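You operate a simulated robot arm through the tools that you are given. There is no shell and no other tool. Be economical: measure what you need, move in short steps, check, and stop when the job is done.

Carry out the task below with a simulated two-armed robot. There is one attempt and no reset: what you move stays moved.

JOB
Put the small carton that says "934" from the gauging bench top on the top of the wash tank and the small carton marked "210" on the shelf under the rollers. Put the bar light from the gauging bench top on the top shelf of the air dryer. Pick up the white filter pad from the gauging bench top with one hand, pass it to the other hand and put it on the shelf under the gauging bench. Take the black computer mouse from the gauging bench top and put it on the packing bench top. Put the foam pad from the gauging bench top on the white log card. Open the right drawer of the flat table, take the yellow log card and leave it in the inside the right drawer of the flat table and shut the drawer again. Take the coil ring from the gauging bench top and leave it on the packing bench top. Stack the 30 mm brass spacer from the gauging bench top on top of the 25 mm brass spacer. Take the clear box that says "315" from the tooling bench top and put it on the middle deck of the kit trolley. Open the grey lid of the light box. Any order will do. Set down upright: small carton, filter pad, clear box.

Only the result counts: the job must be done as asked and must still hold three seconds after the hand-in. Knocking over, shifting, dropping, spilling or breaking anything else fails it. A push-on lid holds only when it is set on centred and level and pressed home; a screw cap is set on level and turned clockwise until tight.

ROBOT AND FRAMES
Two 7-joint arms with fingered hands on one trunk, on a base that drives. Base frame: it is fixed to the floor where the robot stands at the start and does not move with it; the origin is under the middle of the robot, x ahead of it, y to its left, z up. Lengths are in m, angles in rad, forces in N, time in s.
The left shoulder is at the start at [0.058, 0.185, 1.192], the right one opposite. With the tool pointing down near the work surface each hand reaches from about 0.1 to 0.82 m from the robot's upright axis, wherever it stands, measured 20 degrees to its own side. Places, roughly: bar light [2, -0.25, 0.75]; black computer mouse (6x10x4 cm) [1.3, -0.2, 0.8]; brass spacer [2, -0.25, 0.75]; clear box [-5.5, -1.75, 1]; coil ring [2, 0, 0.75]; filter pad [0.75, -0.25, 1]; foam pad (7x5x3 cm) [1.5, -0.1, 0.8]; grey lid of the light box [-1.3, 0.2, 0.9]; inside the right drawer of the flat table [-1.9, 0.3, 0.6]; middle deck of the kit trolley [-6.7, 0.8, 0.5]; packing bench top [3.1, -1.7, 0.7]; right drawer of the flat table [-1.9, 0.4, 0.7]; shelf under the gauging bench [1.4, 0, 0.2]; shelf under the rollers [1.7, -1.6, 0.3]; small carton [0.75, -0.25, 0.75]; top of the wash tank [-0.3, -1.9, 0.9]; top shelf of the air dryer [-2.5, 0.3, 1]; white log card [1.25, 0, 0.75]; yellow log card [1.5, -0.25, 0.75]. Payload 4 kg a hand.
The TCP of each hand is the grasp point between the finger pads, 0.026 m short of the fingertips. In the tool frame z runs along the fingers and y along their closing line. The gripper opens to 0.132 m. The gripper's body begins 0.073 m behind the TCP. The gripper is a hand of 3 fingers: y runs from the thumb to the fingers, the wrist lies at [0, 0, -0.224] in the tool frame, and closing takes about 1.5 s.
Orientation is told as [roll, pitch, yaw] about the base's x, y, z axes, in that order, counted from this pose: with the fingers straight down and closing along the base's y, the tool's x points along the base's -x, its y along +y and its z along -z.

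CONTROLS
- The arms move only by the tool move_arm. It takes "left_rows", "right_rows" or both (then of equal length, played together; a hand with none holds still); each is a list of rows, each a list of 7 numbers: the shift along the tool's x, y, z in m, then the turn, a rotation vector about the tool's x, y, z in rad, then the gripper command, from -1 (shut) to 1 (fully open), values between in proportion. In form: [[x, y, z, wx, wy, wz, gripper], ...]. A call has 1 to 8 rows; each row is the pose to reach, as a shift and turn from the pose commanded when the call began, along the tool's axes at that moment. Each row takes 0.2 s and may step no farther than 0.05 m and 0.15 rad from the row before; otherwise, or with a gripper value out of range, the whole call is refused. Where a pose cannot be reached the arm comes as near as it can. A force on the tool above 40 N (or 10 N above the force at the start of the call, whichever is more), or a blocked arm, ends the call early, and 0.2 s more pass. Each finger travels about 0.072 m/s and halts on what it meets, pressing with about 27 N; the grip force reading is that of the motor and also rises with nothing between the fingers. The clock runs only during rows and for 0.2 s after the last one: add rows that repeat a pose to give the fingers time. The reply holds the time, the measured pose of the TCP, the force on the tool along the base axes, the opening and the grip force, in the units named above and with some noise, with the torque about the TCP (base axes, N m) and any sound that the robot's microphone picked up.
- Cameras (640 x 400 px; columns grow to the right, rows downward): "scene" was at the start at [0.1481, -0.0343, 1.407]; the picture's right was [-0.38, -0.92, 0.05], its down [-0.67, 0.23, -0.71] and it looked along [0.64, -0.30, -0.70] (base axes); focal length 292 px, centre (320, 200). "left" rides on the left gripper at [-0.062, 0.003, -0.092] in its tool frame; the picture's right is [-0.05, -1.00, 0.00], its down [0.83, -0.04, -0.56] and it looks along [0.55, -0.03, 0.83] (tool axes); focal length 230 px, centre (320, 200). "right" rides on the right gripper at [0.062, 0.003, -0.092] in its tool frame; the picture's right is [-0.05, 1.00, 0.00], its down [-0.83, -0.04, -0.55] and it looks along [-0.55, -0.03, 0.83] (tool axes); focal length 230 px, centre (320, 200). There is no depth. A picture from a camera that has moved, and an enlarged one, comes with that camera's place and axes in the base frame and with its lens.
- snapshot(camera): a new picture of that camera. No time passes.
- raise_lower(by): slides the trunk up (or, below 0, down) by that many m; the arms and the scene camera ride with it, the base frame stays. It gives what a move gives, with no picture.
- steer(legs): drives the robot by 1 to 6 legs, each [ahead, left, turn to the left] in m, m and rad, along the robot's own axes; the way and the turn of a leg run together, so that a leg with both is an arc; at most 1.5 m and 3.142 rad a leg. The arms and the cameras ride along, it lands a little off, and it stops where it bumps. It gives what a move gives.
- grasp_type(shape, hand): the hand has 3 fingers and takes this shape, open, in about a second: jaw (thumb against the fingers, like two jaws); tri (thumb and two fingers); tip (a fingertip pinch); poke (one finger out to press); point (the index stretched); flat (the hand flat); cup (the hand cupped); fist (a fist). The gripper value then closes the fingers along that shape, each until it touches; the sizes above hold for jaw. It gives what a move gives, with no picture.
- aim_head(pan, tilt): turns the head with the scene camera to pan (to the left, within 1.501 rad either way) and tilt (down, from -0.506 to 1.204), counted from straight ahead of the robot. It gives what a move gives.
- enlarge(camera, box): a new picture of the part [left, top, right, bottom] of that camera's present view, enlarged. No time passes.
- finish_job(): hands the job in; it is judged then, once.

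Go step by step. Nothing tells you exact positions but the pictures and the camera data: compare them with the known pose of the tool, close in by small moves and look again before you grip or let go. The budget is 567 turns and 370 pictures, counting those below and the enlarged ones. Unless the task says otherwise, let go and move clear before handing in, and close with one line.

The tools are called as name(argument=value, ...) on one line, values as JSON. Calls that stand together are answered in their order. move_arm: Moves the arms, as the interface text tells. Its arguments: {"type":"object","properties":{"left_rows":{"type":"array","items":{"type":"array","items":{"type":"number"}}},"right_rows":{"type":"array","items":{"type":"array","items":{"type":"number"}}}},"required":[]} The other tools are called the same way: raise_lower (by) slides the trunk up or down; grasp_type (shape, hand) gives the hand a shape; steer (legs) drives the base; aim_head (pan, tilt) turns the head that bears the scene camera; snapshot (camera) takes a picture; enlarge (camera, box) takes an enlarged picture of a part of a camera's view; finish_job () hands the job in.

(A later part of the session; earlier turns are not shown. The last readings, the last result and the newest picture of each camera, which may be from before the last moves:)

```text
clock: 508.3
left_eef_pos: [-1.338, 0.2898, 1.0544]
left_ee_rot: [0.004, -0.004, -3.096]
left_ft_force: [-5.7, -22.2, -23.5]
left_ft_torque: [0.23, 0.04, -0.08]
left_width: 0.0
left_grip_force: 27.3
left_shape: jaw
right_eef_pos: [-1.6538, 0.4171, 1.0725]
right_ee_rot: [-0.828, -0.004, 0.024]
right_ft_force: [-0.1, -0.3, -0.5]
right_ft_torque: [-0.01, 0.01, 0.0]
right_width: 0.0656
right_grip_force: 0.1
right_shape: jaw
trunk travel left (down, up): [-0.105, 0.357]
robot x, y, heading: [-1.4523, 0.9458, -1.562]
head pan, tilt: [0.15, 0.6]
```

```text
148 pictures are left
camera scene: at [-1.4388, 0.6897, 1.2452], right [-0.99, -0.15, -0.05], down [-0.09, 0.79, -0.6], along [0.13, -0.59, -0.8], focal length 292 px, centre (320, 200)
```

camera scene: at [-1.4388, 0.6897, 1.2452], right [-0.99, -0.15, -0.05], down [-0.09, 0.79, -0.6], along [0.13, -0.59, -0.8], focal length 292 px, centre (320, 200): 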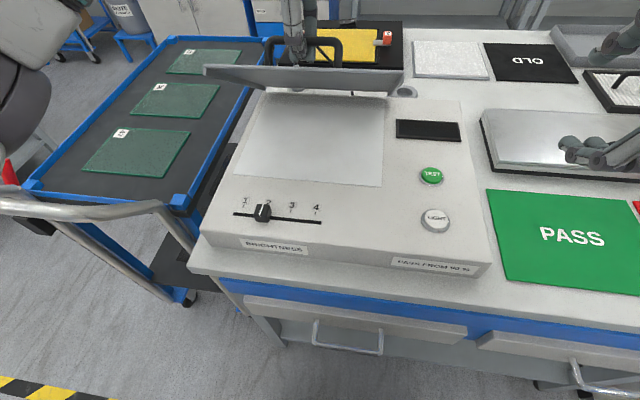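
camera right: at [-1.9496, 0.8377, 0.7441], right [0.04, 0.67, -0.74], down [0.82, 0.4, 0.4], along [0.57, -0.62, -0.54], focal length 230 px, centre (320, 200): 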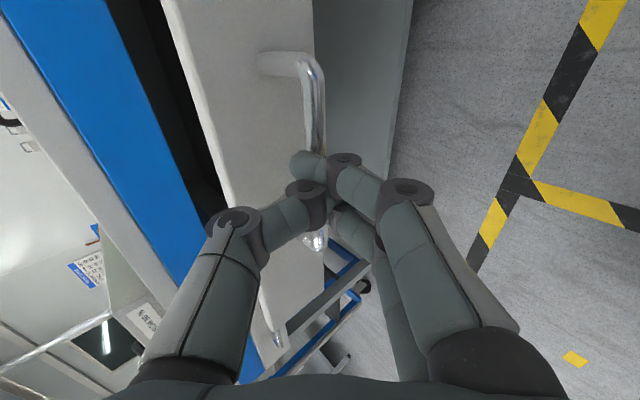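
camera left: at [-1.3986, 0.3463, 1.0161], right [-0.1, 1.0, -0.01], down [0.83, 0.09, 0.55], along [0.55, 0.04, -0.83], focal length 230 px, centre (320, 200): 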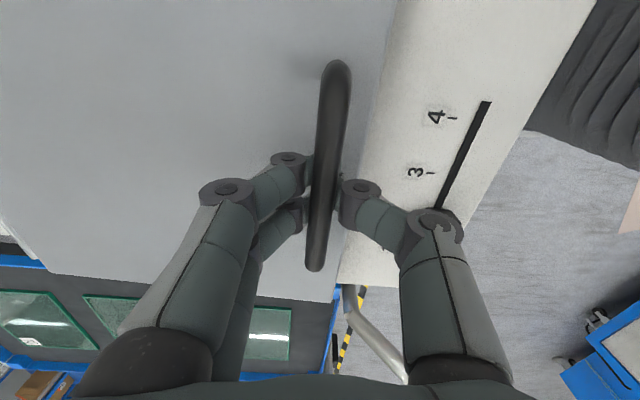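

move_arm(left_rows=[[-0.0015, 0.034, -0.0136, 0, 0, 0, -1], [-0.003, 0.0615, -0.0294, 0, 0, 0, -1], [-0.004, 0.091, -0.041, 0, 0, 0, -1], [-0.0055, 0.1215, -0.048, 0, 0, 0, -1]])

snapshot(camera="scene")

snapshot(camera="left")

```text
clock: 509.3
left_eef_pos: [-1.3382, 0.1964, 1.1066]
left_ee_rot: [0.013, -0.006, -3.1]
left_ft_force: [-3.0, -0.5, -2.8]
left_ft_torque: [0.05, -0.03, -0.03]
left_width: 0.0003
left_grip_force: 26.6
left_shape: jaw
left hand out of reach, approached as far as the arm can: row 4
right_eef_pos: [-1.6514, 0.4215, 1.0759]
right_ee_rot: [-0.834, -0.001, 0.026]
right_ft_force: [0.4, -0.2, 0.5]
right_ft_torque: [0.01, 0.02, 0.05]
right_width: 0.0655
right_grip_force: 0.1
right_shape: jaw
trunk travel left (down, up): [-0.105, 0.357]
robot x, y, heading: [-1.4507, 0.9489, -1.557]
head pan, tilt: [0.15, 0.6]
```

```text
147 pictures are left
camera scene: at [-1.4382, 0.6961, 1.2473], right [-0.99, -0.15, -0.05], down [-0.09, 0.79, -0.6], along [0.13, -0.59, -0.8], focal length 292 px, centre (320, 200)
```

scene: 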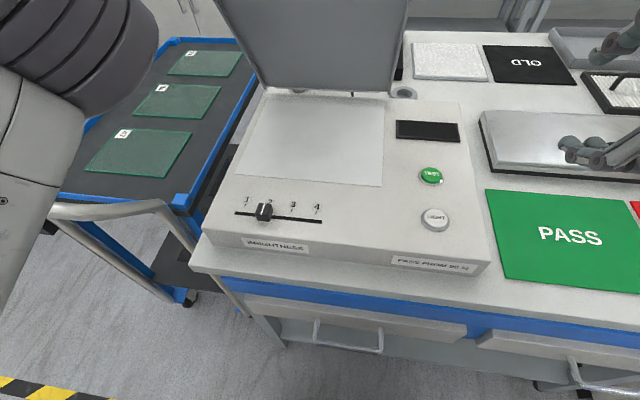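

```text
146 pictures are left
camera left: at [-1.398, 0.1905, 1.1987], right [-0.09, 1.0, -0.01], down [0.83, 0.08, 0.55], along [0.55, 0.04, -0.83], focal length 230 px, centre (320, 200)
```

left: 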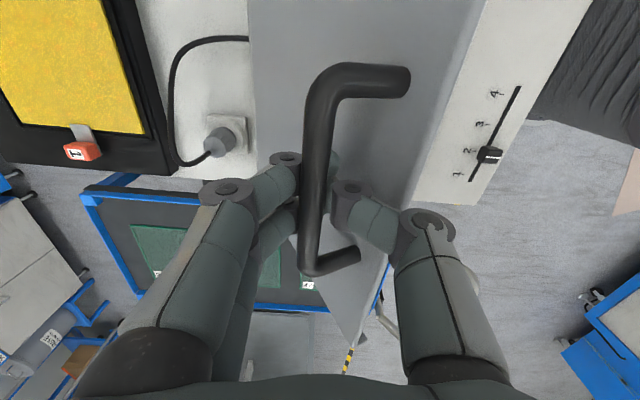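

The lid is at about 75°. I push it past vertical by driving slowly forward.

steer(legs=[[0.09, 0, 0]])

snapshot(camera="left")

snapshot(camera="scene")

```text
clock: 510.4
left_eef_pos: [-1.334, 0.1043, 1.105]
left_ee_rot: [0.009, -0.005, -3.094]
left_ft_force: [-0.5, 0.7, -1.6]
left_ft_torque: [0.11, -0.01, -0.04]
left_width: 0.0
left_grip_force: 27.0
left_shape: jaw
right_eef_pos: [-1.6505, 0.3296, 1.075]
right_ee_rot: [-0.832, -0.001, 0.028]
right_ft_force: [0.9, -0.2, -1.2]
right_ft_torque: [0.02, 0.0, 0.02]
right_width: 0.0655
right_grip_force: 0.1
right_shape: jaw
trunk travel left (down, up): [-0.105, 0.357]
robot x, y, heading: [-1.4492, 0.8603, -1.559]
head pan, tilt: [0.15, 0.6]
```

```text
145 pictures are left
camera left: at [-1.3942, 0.098, 1.1967], right [-0.1, 1.0, -0.01], down [0.83, 0.09, 0.55], along [0.55, 0.05, -0.83], focal length 230 px, centre (320, 200)
```

left: 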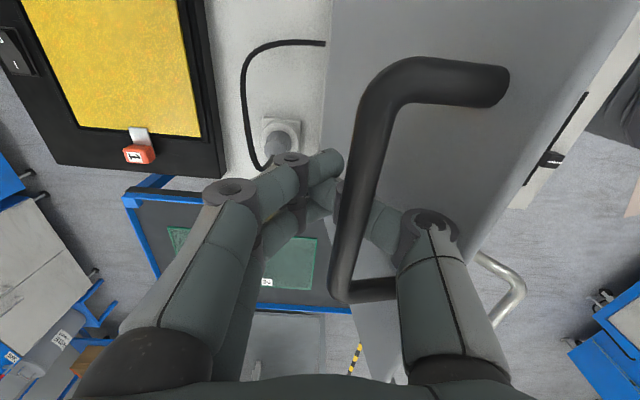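

```text
144 pictures are left
camera scene: at [-1.4361, 0.6042, 1.2469], right [-0.99, -0.15, -0.05], down [-0.1, 0.79, -0.6], along [0.13, -0.59, -0.8], focal length 292 px, centre (320, 200)
```

scene: 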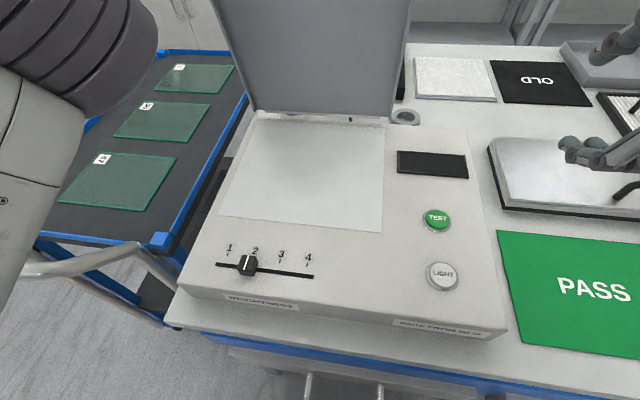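

steer(legs=[[0.045, 0, 0]])

move_arm(left_rows=[[0, 0.015, 0, 0, 0, 0, -1], [0, 0.03, 0.0, 0, 0, 0, -1], [0, 0.045, 0.002, 0, 0, 0, -1]])

snapshot(camera="left")

snapshot(camera="scene")

```text
clock: 511.3
left_eef_pos: [-1.3328, 0.058, 1.1026]
left_ee_rot: [0.006, -0.003, -3.095]
left_ft_force: [-0.5, 2.7, -11.0]
left_ft_torque: [0.24, -0.02, 0.03]
left_width: 0.0002
left_grip_force: 27.0
left_shape: jaw
right_eef_pos: [-1.6497, 0.2847, 1.0731]
right_ee_rot: [-0.831, -0.002, 0.027]
right_ft_force: [0.0, -1.1, -0.9]
right_ft_torque: [0.03, -0.01, -0.04]
right_width: 0.0653
right_grip_force: 0.0
right_shape: jaw
trunk travel left (down, up): [-0.105, 0.357]
robot x, y, heading: [-1.4514, 0.8159, -1.554]
head pan, tilt: [0.15, 0.6]
```

```text
clock: 512.1
left_eef_pos: [-1.3334, 0.0599, 1.1027]
left_ee_rot: [0.007, -0.005, -3.096]
left_ft_force: [-1.7, 2.7, -19.9]
left_ft_torque: [-0.41, -0.05, 0.05]
left_width: 0.0
left_grip_force: 26.9
left_shape: jaw
left hand out of reach, approached as far as the arm can: row 1, 2, 3
right_eef_pos: [-1.6494, 0.2854, 1.0738]
right_ee_rot: [-0.832, -0.001, 0.025]
right_ft_force: [0.0, 0.1, 0.5]
right_ft_torque: [0.01, -0.02, -0.03]
right_width: 0.065
right_grip_force: 0.1
right_shape: jaw
trunk travel left (down, up): [-0.105, 0.357]
robot x, y, heading: [-1.4494, 0.8169, -1.555]
head pan, tilt: [0.15, 0.6]
```

```text
143 pictures are left
camera left: at [-1.3939, 0.0531, 1.195], right [-0.1, 1.0, -0.01], down [0.83, 0.09, 0.55], along [0.55, 0.05, -0.83], focal length 230 px, centre (320, 200)
```

left: 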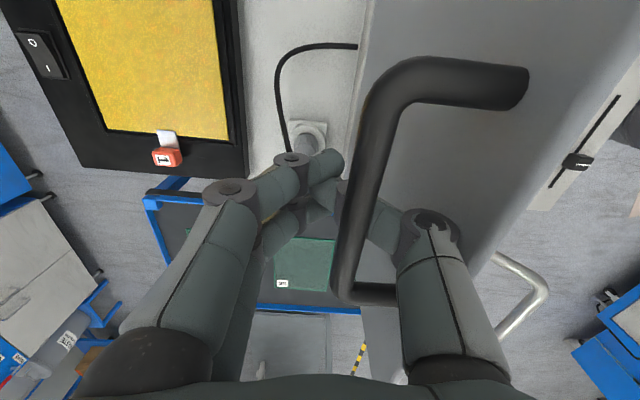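

```text
142 pictures are left
camera scene: at [-1.4357, 0.5594, 1.2466], right [-0.99, -0.15, -0.05], down [-0.1, 0.79, -0.6], along [0.13, -0.59, -0.8], focal length 292 px, centre (320, 200)
```

scene: 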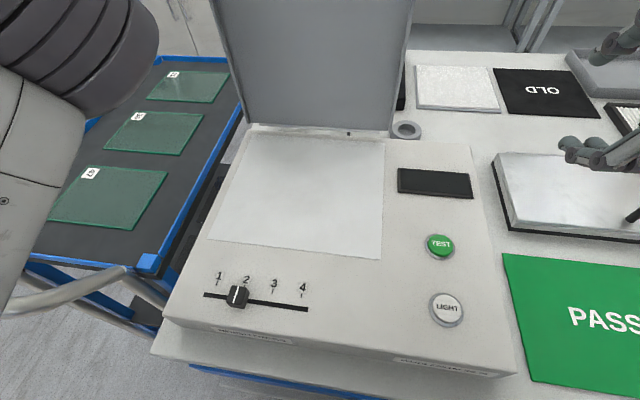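

The lid is past vertical (~100°). I relax, open slightly and slide the fingers up off the handle.

move_arm(left_rows=[[0, 0, 0.004, 0, 0, 0, -1], [0, 0, 0.006, 0, 0, 0, -0.8], [0, 0, 0.006, 0, 0, 0, -0.5], [0, 0, 0.006, 0, 0, 0, -0.5]])

snapshot(camera="left")

```text
clock: 513.1
left_eef_pos: [-1.3348, 0.0614, 1.1008]
left_ee_rot: [0.009, -0.003, -3.096]
left_ft_force: [-0.3, -0.1, -0.1]
left_ft_torque: [0.02, 0.01, -0.03]
left_width: 0.0325
left_grip_force: 0.0
left_shape: jaw
right_eef_pos: [-1.6492, 0.2871, 1.0762]
right_ee_rot: [-0.834, 0.0, 0.026]
right_ft_force: [-0.5, -1.0, 0.4]
right_ft_torque: [0.01, -0.02, 0.03]
right_width: 0.0655
right_grip_force: 0.0
right_shape: jaw
trunk travel left (down, up): [-0.105, 0.357]
robot x, y, heading: [-1.4528, 0.8149, -1.562]
head pan, tilt: [0.15, 0.6]
```

```text
141 pictures are left
camera left: at [-1.3951, 0.0558, 1.1923], right [-0.1, 1.0, -0.01], down [0.83, 0.09, 0.55], along [0.55, 0.05, -0.83], focal length 230 px, centre (320, 200)
```

left: 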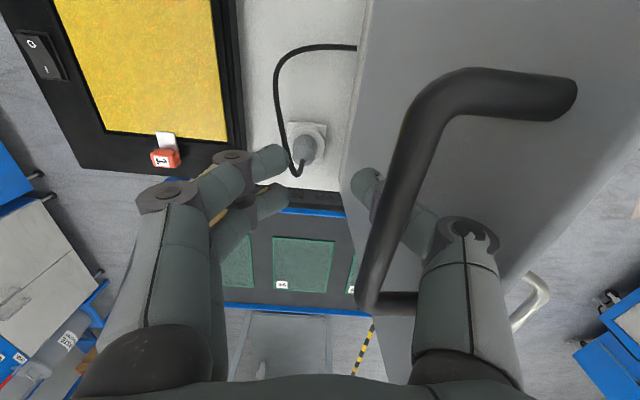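

move_arm(left_rows=[[0, 0.0, -0.03, 0, 0, 0, -0.5], [0, 0.0, -0.06, 0, 0, 0, -0.5], [0, 0, -0.1, 0, 0, 0, -0.5], [0, 0, -0.14, 0, 0, 0, -0.5]])

snapshot(camera="left")

snapshot(camera="scene")

```text
clock: 514.1
left_eef_pos: [-1.3456, 0.0978, 1.1728]
left_ee_rot: [0.009, -0.003, -3.102]
left_ft_force: [0.6, -0.1, -0.5]
left_ft_torque: [0.03, 0.01, 0.0]
left_width: 0.0331
left_grip_force: 0.0
left_shape: jaw
left hand out of reach, approached as far as the arm can: row 1, 2, 3, 4
right_eef_pos: [-1.65, 0.2854, 1.0732]
right_ee_rot: [-0.832, -0.003, 0.026]
right_ft_force: [0.7, -0.2, -0.4]
right_ft_torque: [0.05, 0.02, 0.01]
right_width: 0.0653
right_grip_force: 0.1
right_shape: jaw
trunk travel left (down, up): [-0.105, 0.357]
robot x, y, heading: [-1.4537, 0.8176, -1.551]
head pan, tilt: [0.15, 0.6]
```

```text
140 pictures are left
camera left: at [-1.4058, 0.093, 1.2663], right [-0.09, 1.0, -0.01], down [0.83, 0.08, 0.55], along [0.55, 0.04, -0.83], focal length 230 px, centre (320, 200)
```

left: 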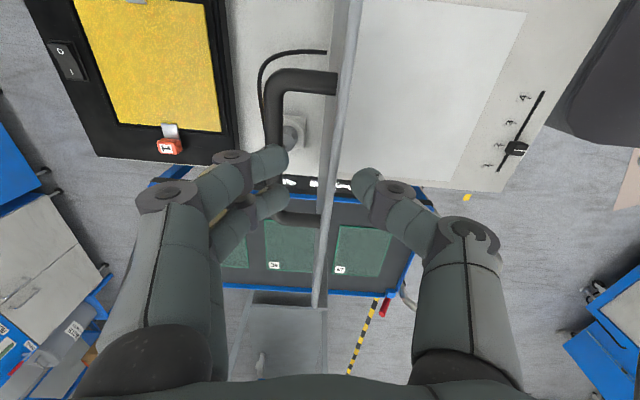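

```text
139 pictures are left
camera scene: at [-1.4354, 0.5591, 1.2464], right [-0.99, -0.15, -0.05], down [-0.1, 0.79, -0.6], along [0.13, -0.59, -0.8], focal length 292 px, centre (320, 200)
```

scene: 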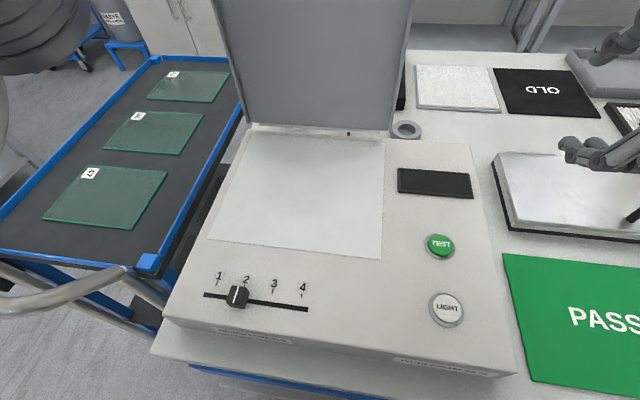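

raise_lower(by=0.1)

snapshot(camera="left")

```text
clock: 515.5
left_eef_pos: [-1.3457, 0.1633, 1.3688]
left_ee_rot: [0.139, -0.009, -3.098]
left_ft_force: [0.1, 0.1, 0.2]
left_ft_torque: [0.04, 0.01, 0.01]
left_width: 0.0333
left_grip_force: 0.0
left_shape: jaw
right_eef_pos: [-1.6504, 0.2865, 1.1745]
right_ee_rot: [-0.833, -0.002, 0.026]
right_ft_force: [-0.2, 0.9, 0.1]
right_ft_torque: [0.02, 0.02, 0.03]
right_width: 0.0652
right_grip_force: 0.1
right_shape: jaw
trunk travel left (down, up): [-0.205, 0.257]
robot x, y, heading: [-1.4509, 0.8179, -1.555]
head pan, tilt: [0.15, 0.6]
```

```text
138 pictures are left
camera left: at [-1.406, 0.1692, 1.4613], right [-0.1, 0.99, -0.14], down [0.83, 0.16, 0.54], along [0.55, -0.06, -0.83], focal length 230 px, centre (320, 200)
```

left: 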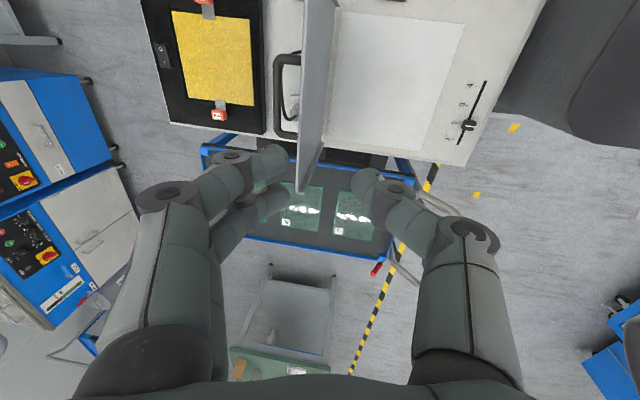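

The lid stays up on its own. I back away and check the angle.

steer(legs=[[-0.3, 0, 0]])

snapshot(camera="scene")

snapshot(camera="right")

```text
clock: 517.5
left_eef_pos: [-1.3468, 0.4665, 1.3684]
left_ee_rot: [0.139, -0.008, -3.091]
left_ft_force: [0.0, 0.3, -0.1]
left_ft_torque: [0.01, -0.02, 0.04]
left_width: 0.033
left_grip_force: 0.0
left_shape: jaw
right_eef_pos: [-1.6524, 0.5872, 1.1756]
right_ee_rot: [-0.833, -0.002, 0.032]
right_ft_force: [0.9, 0.4, -0.3]
right_ft_torque: [0.01, 0.02, -0.02]
right_width: 0.0656
right_grip_force: 0.0
right_shape: jaw
trunk travel left (down, up): [-0.205, 0.257]
robot x, y, heading: [-1.4533, 1.1172, -1.55]
head pan, tilt: [0.15, 0.6]
```

```text
137 pictures are left
camera scene: at [-1.4409, 0.9436, 1.3851], right [-0.99, -0.17, -0.03], down [-0.1, 0.69, -0.72], along [0.14, -0.71, -0.7], focal length 292 px, centre (320, 200)
```

scene: 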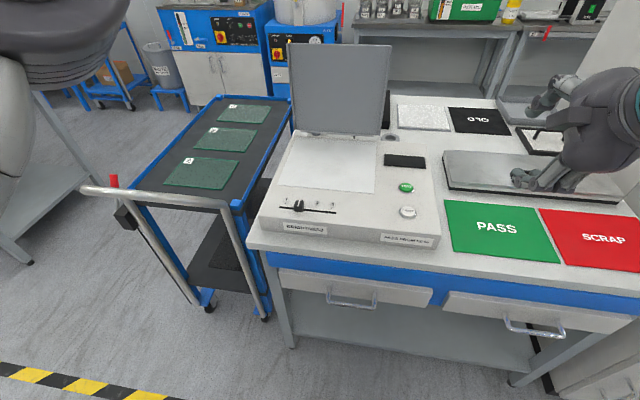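

```text
136 pictures are left
camera right: at [-1.7166, 0.6561, 1.2348], right [0.03, 0.67, -0.74], down [0.82, 0.41, 0.41], along [0.58, -0.62, -0.54], focal length 230 px, centre (320, 200)
```

right: 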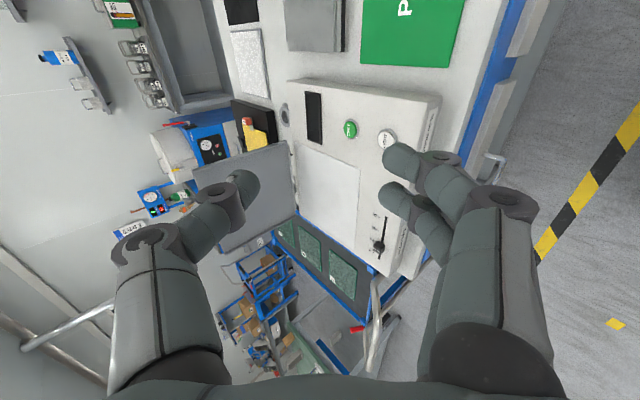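

The lid is open past vertical and holding. Last: the clear box far away. I turn towards -x and look ahead.

steer(legs=[[-0.1, 0, 0], [0, 0, -1.58]])

aim_head(pan=0, tilt=0.15)

snapshot(camera="scene")

```text
clock: 522.5
left_eef_pos: [-2.1057, 1.1079, 1.37]
left_ee_rot: [0.139, -0.01, 1.624]
left_ft_force: [1.1, 0.1, -0.1]
left_ft_torque: [0.0, -0.03, -0.01]
left_width: 0.0329
left_grip_force: 0.0
left_shape: jaw
right_eef_pos: [-1.9847, 1.4134, 1.1748]
right_ee_rot: [-0.834, -0.003, -1.538]
right_ft_force: [0.5, -0.1, -0.3]
right_ft_torque: [-0.02, 0.01, 0.01]
right_width: 0.0655
right_grip_force: 0.0
right_shape: jaw
trunk travel left (down, up): [-0.205, 0.257]
robot x, y, heading: [-1.4558, 1.2214, -3.126]
head pan, tilt: [0.15, 0.6]
```

```text
clock: 523.4
left_eef_pos: [-2.1065, 1.1077, 1.3696]
left_ee_rot: [0.139, -0.009, 1.624]
left_ft_force: [0.0, 0.8, -0.4]
left_ft_torque: [0.01, -0.03, 0.0]
left_width: 0.0333
left_grip_force: 0.1
left_shape: jaw
right_eef_pos: [-1.985, 1.4133, 1.1767]
right_ee_rot: [-0.836, -0.001, -1.534]
right_ft_force: [-0.5, -1.2, 0.1]
right_ft_torque: [0.01, 0.01, -0.03]
right_width: 0.0654
right_grip_force: 0.1
right_shape: jaw
trunk travel left (down, up): [-0.205, 0.257]
robot x, y, heading: [-1.455, 1.217, -3.122]
head pan, tilt: [0.0, 0.15]
```

```text
135 pictures are left
camera scene: at [-1.6428, 1.2127, 1.4253], right [-0.02, 1.0, 0.0], down [0.31, 0.01, -0.95], along [-0.95, -0.02, -0.32], focal length 292 px, centre (320, 200)
```

scene: 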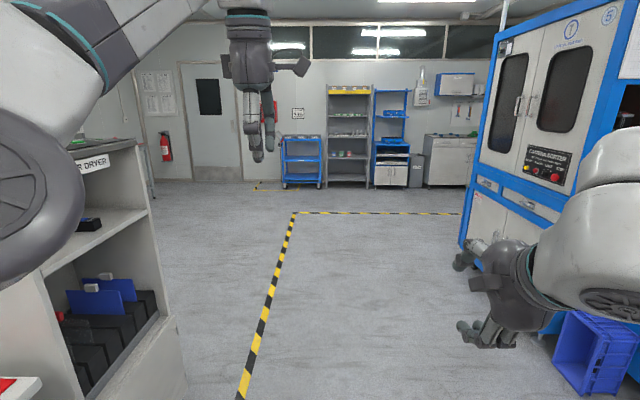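

I bring both arms back to a neutral, compact pose before the long drive.

move_arm(right_rows=[[0, 0, 0, -0.14, 0, 0, 0.5], [0, 0, 0, -0.28, 0, 0, 1], [0, 0, 0, -0.42, 0, 0, 1], [0, 0, 0, -0.56, 0, 0, 1], [0, 0, 0, -0.7, 0, 0, 1], [0, 0, 0, -0.835, 0, 0, 1]], left_rows=[[0, 0, 0.03, 0.03, 0, 0, 0.5], [0, 0, 0.06, 0.06, 0, 0, 1], [0, 0, 0.1, 0.09, 0, 0, 1], [0, 0, 0.14, 0.12, 0, 0, 1], [0, 0, 0.18, 0.139, 0, 0, 1], [0, 0, 0.2, 0.139, 0, 0, 1]])

move_arm(right_rows=[[0, 0, 0, 0, 0, 0.15, 1], [0, 0, 0, 0, 0, 0.3, 1], [0, 0, 0, 0, 0, 0.45, 1], [0, 0, 0, 0, 0, 0.6, 1], [0, 0, 0, 0, 0, 0.75, 1], [0, 0, 0, 0, 0, 0.9, 1], [0, 0, 0, 0, 0, 1.05, 1], [0, 0, 0, 0, 0, 1.2, 1]], left_rows=[[0, 0, 0, 0, 0, -0.15, 1], [0, 0, 0, 0, 0, -0.3, 1], [0, 0, 0, 0, 0, -0.45, 1], [0, 0, 0, 0, 0, -0.6, 1], [0, 0, 0, 0, 0, -0.75, 1], [0, 0, 0, 0, 0, -0.9, 1], [0, 0, 0, 0, 0, -1.05, 1], [0, 0, 0, 0, 0, -1.2, 1]])

move_arm(right_rows=[[0, 0, 0, 0, 0, 0.13, 1], [0, 0, 0, 0, 0, 0.26, 1], [0, 0, 0, 0, 0, 0.37, 1]], left_rows=[[0.03, 0.02, 0, 0, 0, -0.13, 1], [0.06, 0.04, 0, 0, 0, -0.26, 1], [0.09, 0.05, 0, 0, 0, -0.33, 1]])

```text
clock: 524.8
left_eef_pos: [-2.1373, 1.1086, 1.1701]
left_ee_rot: [0.0, -0.009, 1.626]
left_ft_force: [0.4, -0.8, 0.0]
left_ft_torque: [0.02, -0.01, 0.0]
left_width: 0.132
left_grip_force: 0.1
left_shape: jaw
right_eef_pos: [-1.9865, 1.413, 1.1744]
right_ee_rot: [0.007, -0.001, -1.535]
right_ft_force: [-0.4, 0.0, 0.0]
right_ft_torque: [-0.01, 0.03, -0.03]
right_width: 0.132
right_grip_force: 0.1
right_shape: jaw
trunk travel left (down, up): [-0.205, 0.257]
robot x, y, heading: [-1.4528, 1.2139, -3.12]
head pan, tilt: [0.0, 0.15]
```

```text
clock: 526.6
left_eef_pos: [-2.1338, 1.1091, 1.1706]
left_ee_rot: [-0.009, -0.003, 2.826]
left_ft_force: [-0.2, 0.0, -0.7]
left_ft_torque: [-0.01, -0.02, -0.04]
left_width: 0.132
left_grip_force: 0.0
left_shape: jaw
right_eef_pos: [-1.9865, 1.413, 1.1761]
right_ee_rot: [0.002, -0.001, -2.737]
right_ft_force: [0.3, 0.6, 0.1]
right_ft_torque: [0.04, 0.01, 0.02]
right_width: 0.1318
right_grip_force: 0.1
right_shape: jaw
trunk travel left (down, up): [-0.205, 0.257]
robot x, y, heading: [-1.4605, 1.2186, -3.117]
head pan, tilt: [0.0, 0.15]
```

```text
clock: 527.4
left_eef_pos: [-2.0637, 1.0314, 1.1721]
left_ee_rot: [-0.009, -0.002, -3.127]
left_ft_force: [0.0, -0.2, 0.3]
left_ft_torque: [0.01, 0.02, 0.0]
left_width: 0.1319
left_grip_force: 0.1
left_shape: jaw
right_eef_pos: [-1.9856, 1.412, 1.1763]
right_ee_rot: [0.002, 0.003, -3.109]
right_ft_force: [0.6, -0.2, -0.7]
right_ft_torque: [0.03, -0.02, 0.01]
right_width: 0.132
right_grip_force: 0.0
right_shape: jaw
trunk travel left (down, up): [-0.205, 0.257]
robot x, y, heading: [-1.4508, 1.2206, -3.117]
head pan, tilt: [0.0, 0.15]
```

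steer(legs=[[1.4, 0, 0], [0.8, 0, 0]])

aim_head(pan=0.8, tilt=0.25)

snapshot(camera="scene")

aim_head(pan=-0.1, tilt=0.3)

snapshot(camera="scene")

```text
clock: 538.4
left_eef_pos: [-4.3016, 0.9835, 1.1719]
left_ee_rot: [-0.009, -0.003, -3.134]
left_ft_force: [-0.4, 0.0, 0.3]
left_ft_torque: [-0.03, 0.01, 0.02]
left_width: 0.1319
left_grip_force: 0.1
left_shape: jaw
right_eef_pos: [-4.2222, 1.3641, 1.177]
right_ee_rot: [0.002, 0.002, -3.11]
right_ft_force: [0.2, -0.5, -0.6]
right_ft_torque: [0.02, 0.03, -0.03]
right_width: 0.132
right_grip_force: 0.0
right_shape: jaw
trunk travel left (down, up): [-0.205, 0.257]
robot x, y, heading: [-3.6943, 1.1651, -3.121]
head pan, tilt: [0.0, 0.15]
```

```text
clock: 539.5
left_eef_pos: [-4.3013, 0.984, 1.1718]
left_ee_rot: [-0.007, -0.002, -3.131]
left_ft_force: [-0.7, -0.2, -0.1]
left_ft_torque: [0.01, 0.03, 0.0]
left_width: 0.1321
left_grip_force: 0.0
left_shape: jaw
right_eef_pos: [-4.2219, 1.3631, 1.176]
right_ee_rot: [0.002, 0.002, -3.111]
right_ft_force: [0.7, 0.1, 0.4]
right_ft_torque: [-0.01, 0.01, 0.02]
right_width: 0.1319
right_grip_force: 0.0
right_shape: jaw
trunk travel left (down, up): [-0.205, 0.257]
robot x, y, heading: [-3.6884, 1.1663, -3.122]
head pan, tilt: [0.799, 0.25]
```

```text
134 pictures are left
camera scene: at [-3.8495, 1.095, 1.4209], right [-0.72, 0.69, -0.12], down [0.33, 0.18, -0.93], along [-0.61, -0.71, -0.36], focal length 292 px, centre (320, 200)
```

scene: 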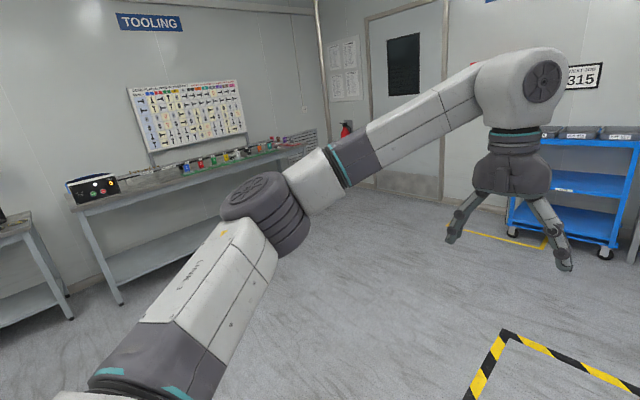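

```text
clock: 540.7
left_eef_pos: [-4.3023, 0.9841, 1.1726]
left_ee_rot: [-0.01, -0.002, -3.133]
left_ft_force: [-0.3, -0.7, -0.3]
left_ft_torque: [-0.03, 0.0, 0.0]
left_width: 0.1319
left_grip_force: 0.1
left_shape: jaw
right_eef_pos: [-4.2213, 1.3637, 1.1757]
right_ee_rot: [0.002, 0.002, -3.111]
right_ft_force: [0.5, -0.9, -0.3]
right_ft_torque: [0.0, 0.04, 0.01]
right_width: 0.1321
right_grip_force: 0.1
right_shape: jaw
trunk travel left (down, up): [-0.205, 0.257]
robot x, y, heading: [-3.6934, 1.1669, -3.124]
head pan, tilt: [-0.099, 0.3]
```

```text
133 pictures are left
camera scene: at [-3.8774, 1.1706, 1.4115], right [0.08, 1.0, 0.02], down [0.45, -0.02, -0.89], along [-0.89, 0.08, -0.45], focal length 292 px, centre (320, 200)
```

scene: 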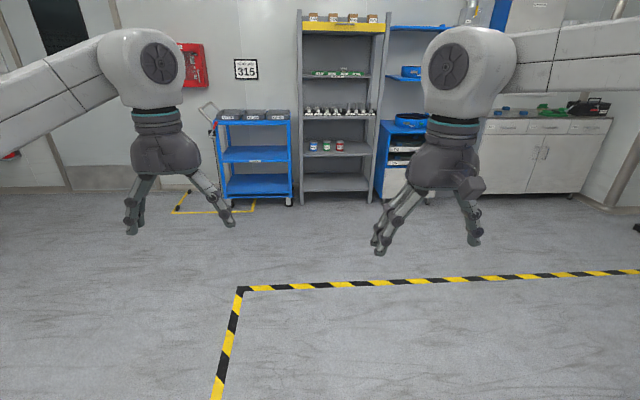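

The kit trolley stands ahead left; the tooling bench is along the left wall. I drive to the tooling bench.

steer(legs=[[1.4, 0, 0], [0.25, 0, 0], [0, 0, 1.55], [1.4, 0, 0]])

aim_head(pan=0, tilt=0.3)

snapshot(camera="scene")

```text
clock: 559.6
left_eef_pos: [-5.1777, -0.8838, 1.172]
left_ee_rot: [-0.009, -0.001, -1.578]
left_ft_force: [0.0, -0.1, 0.1]
left_ft_torque: [-0.01, -0.03, 0.0]
left_width: 0.1321
left_grip_force: 0.1
left_shape: jaw
right_eef_pos: [-5.5563, -0.7962, 1.1762]
right_ee_rot: [0.002, 0.002, -1.556]
right_ft_force: [0.8, 0.3, -0.2]
right_ft_torque: [-0.03, 0.02, 0.02]
right_width: 0.132
right_grip_force: 0.2
right_shape: jaw
trunk travel left (down, up): [-0.205, 0.257]
robot x, y, heading: [-5.3504, -0.2712, -1.569]
head pan, tilt: [-0.099, 0.3]
```

```text
clock: 560.2
left_eef_pos: [-5.1779, -0.8839, 1.1722]
left_ee_rot: [-0.008, -0.002, -1.578]
left_ft_force: [1.1, 0.1, 0.0]
left_ft_torque: [0.01, 0.0, -0.01]
left_width: 0.1319
left_grip_force: 0.1
left_shape: jaw
right_eef_pos: [-5.5551, -0.7973, 1.1758]
right_ee_rot: [0.0, 0.002, -1.554]
right_ft_force: [-0.5, -0.6, 0.0]
right_ft_torque: [0.02, 0.0, -0.02]
right_width: 0.1318
right_grip_force: 0.0
right_shape: jaw
trunk travel left (down, up): [-0.205, 0.257]
robot x, y, heading: [-5.3497, -0.2744, -1.567]
head pan, tilt: [0.0, 0.3]
```

```text
132 pictures are left
camera scene: at [-5.3522, -0.4548, 1.4114], right [-1.0, 0.0, 0.0], down [0.0, 0.45, -0.89], along [0.0, -0.89, -0.45], focal length 292 px, centre (320, 200)
```

scene: 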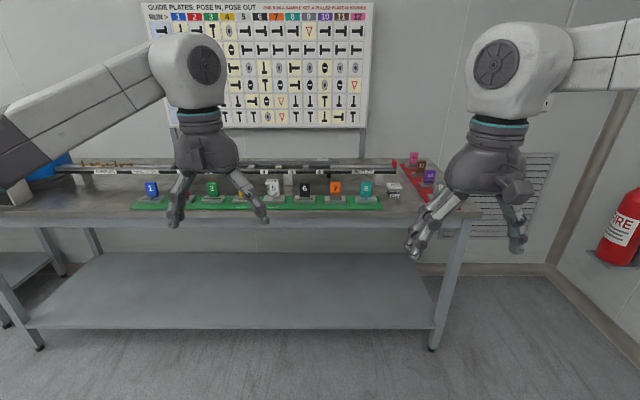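

enlarge(camera="scene", box=[30, 140, 250, 240])

enlarge(camera="scene", box=[240, 140, 480, 240])

```text
2.91 times, centred on (140, 190) of scene
camera zoom: at [-5.3522, -0.4548, 1.4114], right [-1.0, 0.0, 0.0], down [0.0, 0.45, -0.89], along [0.0, -0.89, -0.45], focal length 850 px, centre (844, 229)
```

zoom: 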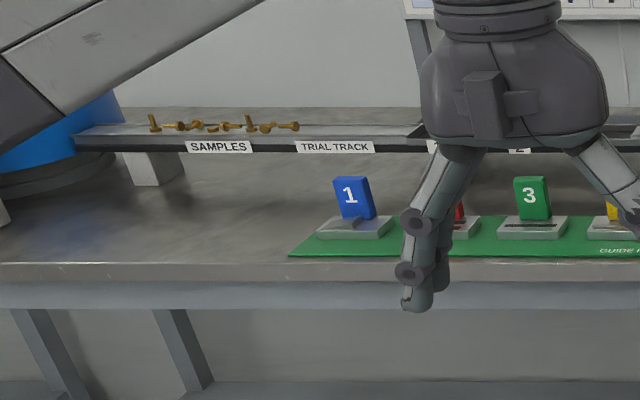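

```text
2.67 times, centred on (360, 190) of scene
camera zoom: at [-5.3522, -0.4548, 1.4114], right [-1.0, 0.0, 0.0], down [0.0, 0.45, -0.89], along [0.0, -0.89, -0.45], focal length 780 px, centre (213, 227)
```

zoom: 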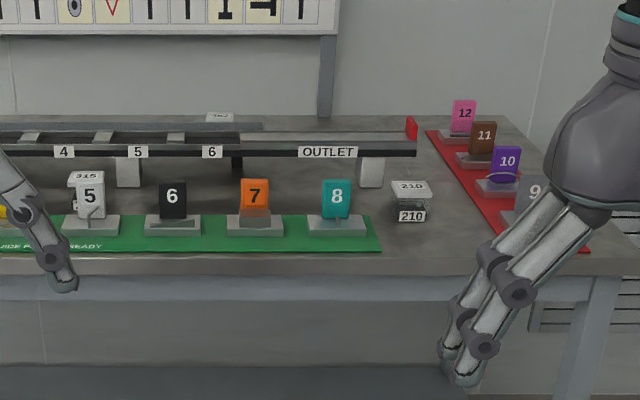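

steer(legs=[[0.4, 0, 0]])

aim_head(pan=-0.05, tilt=0.55)

snapshot(camera="scene")

snapshot(camera="right")

```text
clock: 562.8
left_eef_pos: [-5.1758, -1.284, 1.1737]
left_ee_rot: [-0.008, -0.001, -1.575]
left_ft_force: [-0.4, 0.0, -0.2]
left_ft_torque: [0.03, -0.02, -0.01]
left_width: 0.132
left_grip_force: 0.1
left_shape: jaw
right_eef_pos: [-5.5537, -1.1988, 1.1766]
right_ee_rot: [0.001, -0.001, -1.555]
right_ft_force: [-0.7, 0.4, 0.7]
right_ft_torque: [0.0, 0.01, 0.01]
right_width: 0.1316
right_grip_force: 0.1
right_shape: jaw
trunk travel left (down, up): [-0.205, 0.257]
robot x, y, heading: [-5.3499, -0.677, -1.564]
head pan, tilt: [0.0, 0.3]
```

```text
clock: 563.5
left_eef_pos: [-5.1749, -1.2856, 1.1718]
left_ee_rot: [-0.008, -0.001, -1.576]
left_ft_force: [-0.7, 0.1, -0.3]
left_ft_torque: [-0.01, 0.02, -0.02]
left_width: 0.132
left_grip_force: 0.1
left_shape: jaw
right_eef_pos: [-5.5549, -1.1994, 1.1768]
right_ee_rot: [0.002, 0.002, -1.553]
right_ft_force: [-0.1, 0.2, -0.2]
right_ft_torque: [-0.05, 0.0, 0.03]
right_width: 0.1319
right_grip_force: 0.1
right_shape: jaw
trunk travel left (down, up): [-0.205, 0.257]
robot x, y, heading: [-5.3524, -0.6746, -1.571]
head pan, tilt: [-0.051, 0.55]
```

```text
129 pictures are left
camera scene: at [-5.3553, -0.85, 1.3894], right [-1.0, 0.05, 0.01], down [0.02, 0.66, -0.75], along [-0.04, -0.75, -0.66], focal length 292 px, centre (320, 200)
```

scene: 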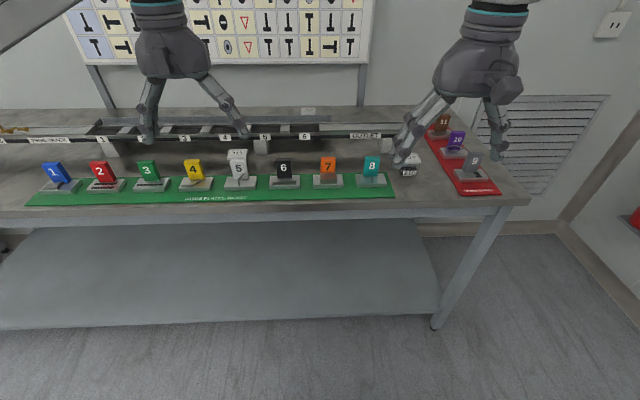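

```text
128 pictures are left
camera right: at [-5.5528, -1.1382, 1.2683], right [1.0, -0.03, 0.0], down [-0.03, -0.83, 0.55], along [-0.02, -0.55, -0.83], focal length 230 px, centre (320, 200)
```

right: 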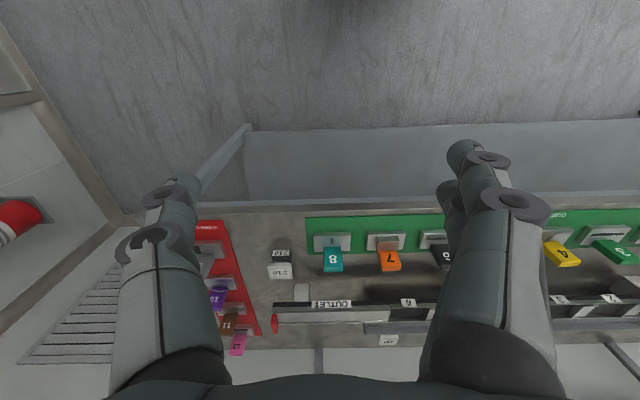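

enlarge(camera="scene", box=[170, 95, 330, 205])

enlarge(camera="right", box=[250, 200, 450, 350])

```text
3.64 times, centred on (250, 150) of scene
camera zoom: at [-5.3553, -0.85, 1.3894], right [-1.0, 0.05, 0.01], down [0.02, 0.66, -0.75], along [-0.04, -0.75, -0.66], focal length 1063 px, centre (574, 382)
```

zoom: 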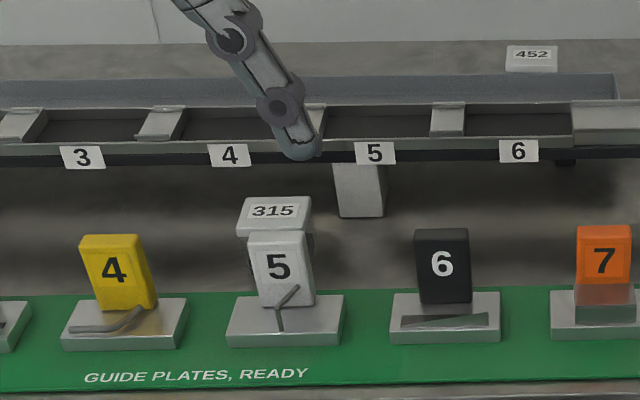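

```text
2.67 times, centred on (350, 275) of right
camera zoom: at [-5.5528, -1.1382, 1.2683], right [1.0, -0.03, 0.0], down [-0.03, -0.83, 0.55], along [-0.02, -0.55, -0.83], focal length 614 px, centre (240, 0)
```

zoom: 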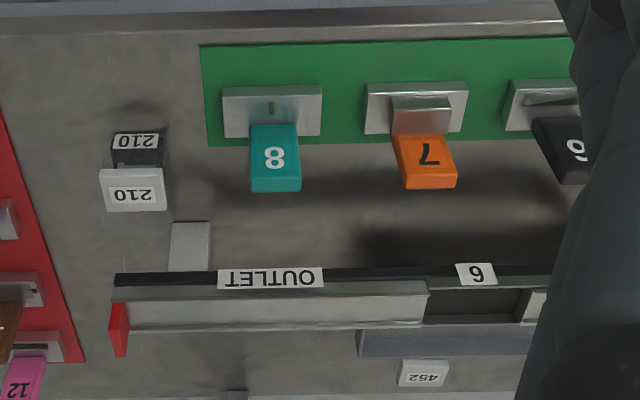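

Clear box "315" sits behind plate 5, in front of the rail. I approach for a slightly tilted left-hand grasp.

steer(legs=[[0.28, 0.07, 0]])

raise_lower(by=-0.05)

snapshot(camera="left")

snapshot(camera="scene")

```text
clock: 565.5
left_eef_pos: [-5.105, -1.57, 1.1726]
left_ee_rot: [-0.008, -0.002, -1.577]
left_ft_force: [-0.6, 0.5, 0.1]
left_ft_torque: [0.03, -0.01, 0.0]
left_width: 0.1322
left_grip_force: 0.0
left_shape: jaw
right_eef_pos: [-5.4819, -1.482, 1.1782]
right_ee_rot: [0.003, 0.0, -1.555]
right_ft_force: [-0.5, -0.1, -0.1]
right_ft_torque: [0.01, 0.03, 0.02]
right_width: 0.1319
right_grip_force: 0.0
right_shape: jaw
trunk travel left (down, up): [-0.205, 0.257]
robot x, y, heading: [-5.2746, -0.9581, -1.569]
head pan, tilt: [-0.051, 0.55]
```

```text
clock: 566.5
left_eef_pos: [-5.1046, -1.5683, 1.1245]
left_ee_rot: [-0.009, -0.006, -1.578]
left_ft_force: [0.0, 0.7, 0.9]
left_ft_torque: [0.0, 0.0, 0.02]
left_width: 0.1317
left_grip_force: 0.1
left_shape: jaw
right_eef_pos: [-5.481, -1.4817, 1.1273]
right_ee_rot: [0.002, 0.0, -1.554]
right_ft_force: [-0.4, 0.3, 0.0]
right_ft_torque: [0.0, 0.01, 0.03]
right_width: 0.1317
right_grip_force: 0.1
right_shape: jaw
trunk travel left (down, up): [-0.155, 0.307]
robot x, y, heading: [-5.2733, -0.9609, -1.564]
head pan, tilt: [-0.051, 0.55]
```

```text
125 pictures are left
camera left: at [-5.1, -1.63, 1.2168], right [-1.0, -0.04, 0.01], down [-0.03, 0.83, 0.55], along [-0.03, 0.55, -0.83], focal length 230 px, centre (320, 200)
```

left: 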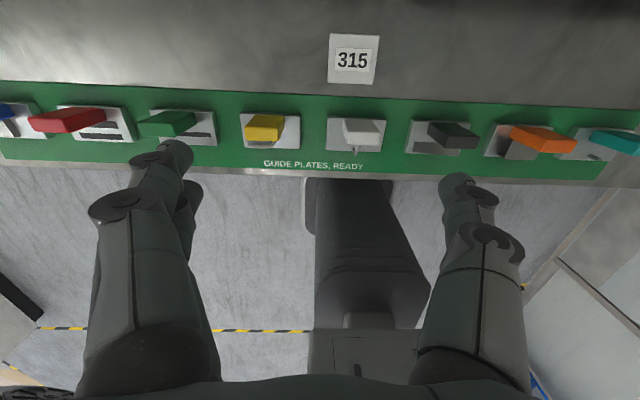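

```text
124 pictures are left
camera scene: at [-5.2832, -1.1699, 1.3242], right [-1.0, 0.05, 0.01], down [0.03, 0.71, -0.71], along [-0.04, -0.7, -0.71], focal length 292 px, centre (320, 200)
```

scene: 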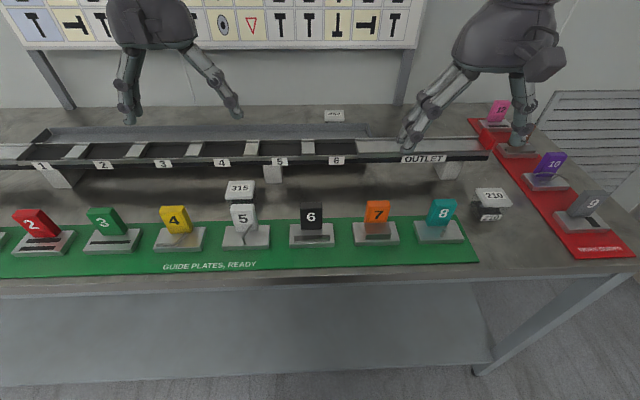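

move_arm(left_rows=[[0.003, -0.012, 0.0, 0, -0.14, 0, 0.4], [0.006, -0.024, 0.02, 0, -0.28, 0, 0.3], [0.009, -0.036, 0.05, 0, -0.42, 0, 0.3], [0.012, -0.036, 0.09, 0, -0.56, 0, 0.3], [0.012, -0.036, 0.125, 0, -0.58, 0, 0.3]])

snapshot(camera="left")

snapshot(camera="scene")

```text
clock: 567.7
left_eef_pos: [-5.139, -1.5594, 0.9948]
left_ee_rot: [-0.011, -0.584, -1.571]
left_ft_force: [-0.5, -0.5, -0.5]
left_ft_torque: [-0.01, -0.02, -0.04]
left_width: 0.0864
left_grip_force: 0.0
left_shape: jaw
right_eef_pos: [-5.4824, -1.4833, 1.1259]
right_ee_rot: [0.003, 0.002, -1.555]
right_ft_force: [0.2, -0.4, 1.1]
right_ft_torque: [0.01, 0.01, 0.0]
right_width: 0.1317
right_grip_force: 0.1
right_shape: jaw
trunk travel left (down, up): [-0.155, 0.307]
robot x, y, heading: [-5.2793, -0.9569, -1.568]
head pan, tilt: [-0.051, 0.55]
```

```text
123 pictures are left
camera left: at [-5.1342, -1.5621, 1.1062], right [-1.0, -0.04, 0.04], down [-0.04, 1.0, 0.01], along [-0.04, 0.0, -1.0], focal length 230 px, centre (320, 200)
```

left: 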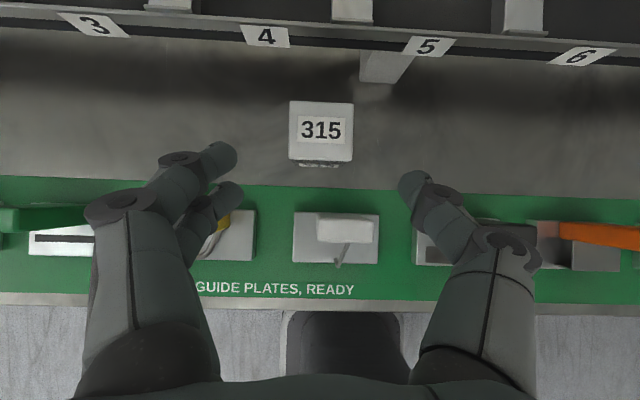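

```text
122 pictures are left
camera scene: at [-5.2829, -1.1728, 1.3233], right [-1.0, 0.05, 0.01], down [0.03, 0.71, -0.7], along [-0.04, -0.7, -0.71], focal length 292 px, centre (320, 200)
```

scene: 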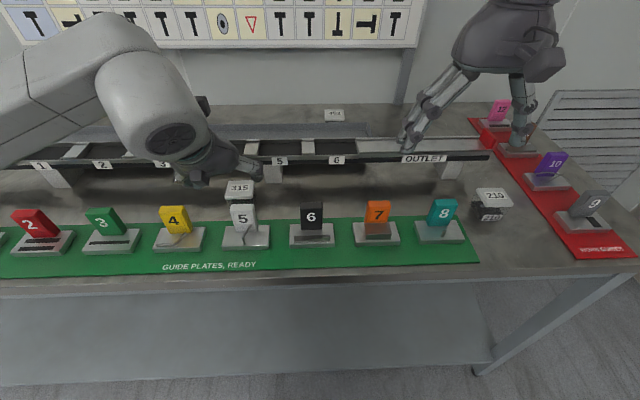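

move_arm(left_rows=[[0.003, -0.001, 0.04, 0, 0, 0, 0.3], [0.006, -0.002, 0.08, 0, 0, 0, 0.3], [0.008, -0.002, 0.105, 0, 0, 0, 0.3], [0.008, -0.002, 0.1167, 0, 0, 0, 0.3]])

snapshot(camera="left")

```text
clock: 568.7
left_eef_pos: [-5.1445, -1.616, 0.8944]
left_ee_rot: [-0.012, -0.581, -1.572]
left_ft_force: [-0.1, 0.9, -0.7]
left_ft_torque: [0.04, 0.0, -0.03]
left_width: 0.0862
left_grip_force: 0.0
left_shape: jaw
right_eef_pos: [-5.4821, -1.4837, 1.1258]
right_ee_rot: [0.003, 0.002, -1.555]
right_ft_force: [-0.4, -0.1, 0.5]
right_ft_torque: [0.0, -0.03, 0.01]
right_width: 0.132
right_grip_force: 0.0
right_shape: jaw
trunk travel left (down, up): [-0.155, 0.307]
robot x, y, heading: [-5.2741, -0.9561, -1.563]
head pan, tilt: [-0.051, 0.55]
```

```text
121 pictures are left
camera left: at [-5.1382, -1.618, 1.005], right [-1.0, -0.04, 0.04], down [-0.04, 1.0, 0.01], along [-0.04, 0.01, -1.0], focal length 230 px, centre (320, 200)
```

left: 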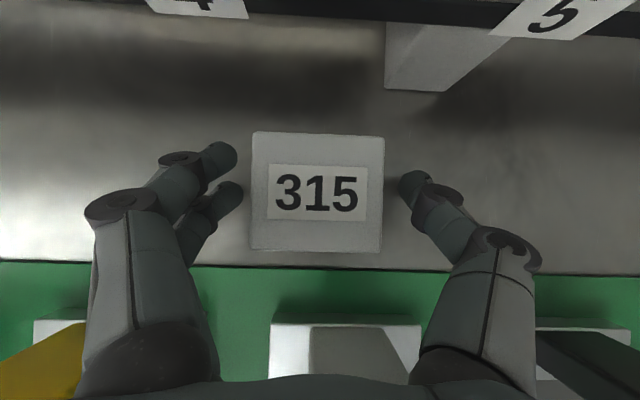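

move_arm(left_rows=[[0, 0, 0, 0, 0, 0, 0.0], [0, 0, 0, 0, 0, 0, -0.4], [0, 0, 0, 0, 0, 0, -1], [0, 0, 0, 0, 0, 0, -1], [0, 0, 0, 0, 0, 0, -1], [0, 0, 0, 0, 0, 0, -1]])

snapshot(camera="left")

```text
clock: 570.1
left_eef_pos: [-5.1435, -1.6165, 0.8948]
left_ee_rot: [-0.01, -0.583, -1.573]
left_ft_force: [-0.1, 1.2, 0.5]
left_ft_torque: [0.01, -0.01, -0.03]
left_width: 0.0486
left_grip_force: 27.0
left_shape: jaw
right_eef_pos: [-5.4823, -1.4834, 1.1264]
right_ee_rot: [0.001, 0.002, -1.555]
right_ft_force: [-0.5, 0.1, 0.3]
right_ft_torque: [-0.02, 0.04, 0.01]
right_width: 0.132
right_grip_force: 0.0
right_shape: jaw
trunk travel left (down, up): [-0.155, 0.307]
robot x, y, heading: [-5.2773, -0.9628, -1.567]
head pan, tilt: [-0.051, 0.55]
```

```text
120 pictures are left
camera left: at [-5.1385, -1.6176, 1.0056], right [-1.0, -0.04, 0.04], down [-0.04, 1.0, 0.01], along [-0.04, 0.01, -1.0], focal length 230 px, centre (320, 200)
```

left: 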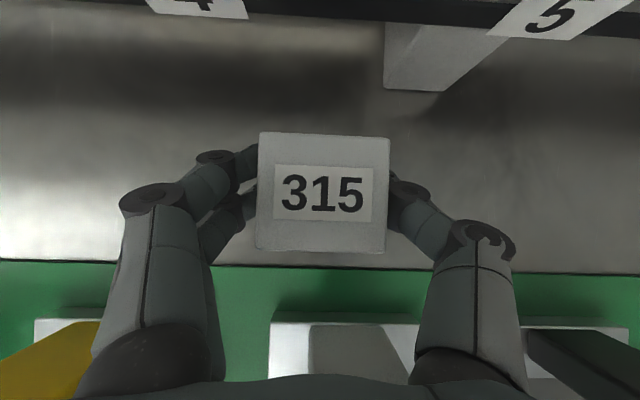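

move_arm(left_rows=[[-0.011, 0, -0.017, 0, 0, 0, -1], [-0.027, 0, -0.042, 0, 0, 0, -1], [-0.05, 0, -0.075, 0, 0, 0, -1], [-0.072, 0, -0.109, 0, 0, 0, -1], [-0.095, 0, -0.144, 0, 0, 0, -1], [-0.118, 0, -0.179, 0, 0, 0, -1]])

snapshot(camera="left")

snapshot(camera="scene")

```text
clock: 571.5
left_eef_pos: [-5.1452, -1.614, 1.1089]
left_ee_rot: [-0.009, -0.583, -1.574]
left_ft_force: [0.5, -0.2, -0.6]
left_ft_torque: [0.04, 0.0, 0.01]
left_width: 0.0487
left_grip_force: 26.7
left_shape: jaw
right_eef_pos: [-5.4828, -1.4819, 1.1269]
right_ee_rot: [0.001, -0.001, -1.554]
right_ft_force: [-0.7, 0.4, 0.0]
right_ft_torque: [-0.01, -0.01, 0.0]
right_width: 0.1317
right_grip_force: 0.0
right_shape: jaw
trunk travel left (down, up): [-0.155, 0.307]
robot x, y, heading: [-5.2766, -0.956, -1.563]
head pan, tilt: [-0.051, 0.55]
```

```text
119 pictures are left
camera left: at [-5.1399, -1.6151, 1.2197], right [-1.0, -0.04, 0.04], down [-0.04, 1.0, 0.01], along [-0.04, 0.01, -1.0], focal length 230 px, centre (320, 200)
```

left: 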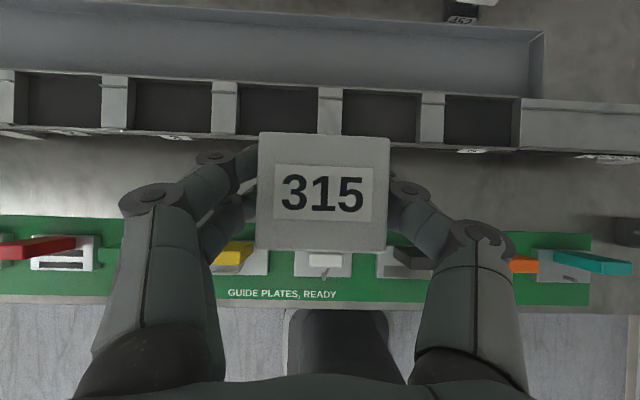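

```text
118 pictures are left
camera scene: at [-5.2836, -1.1714, 1.3237], right [-1.0, 0.05, 0.01], down [0.03, 0.71, -0.7], along [-0.04, -0.7, -0.71], focal length 292 px, centre (320, 200)
```

scene: 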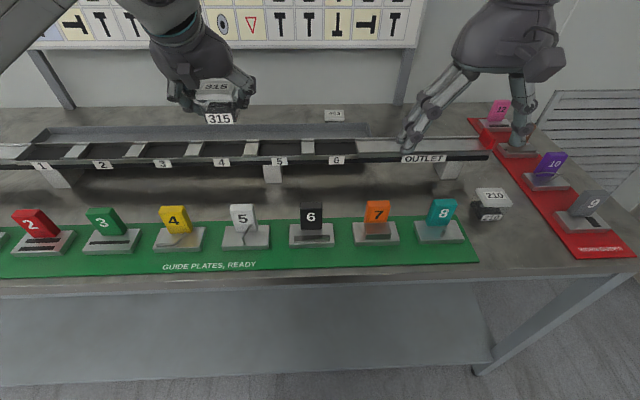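

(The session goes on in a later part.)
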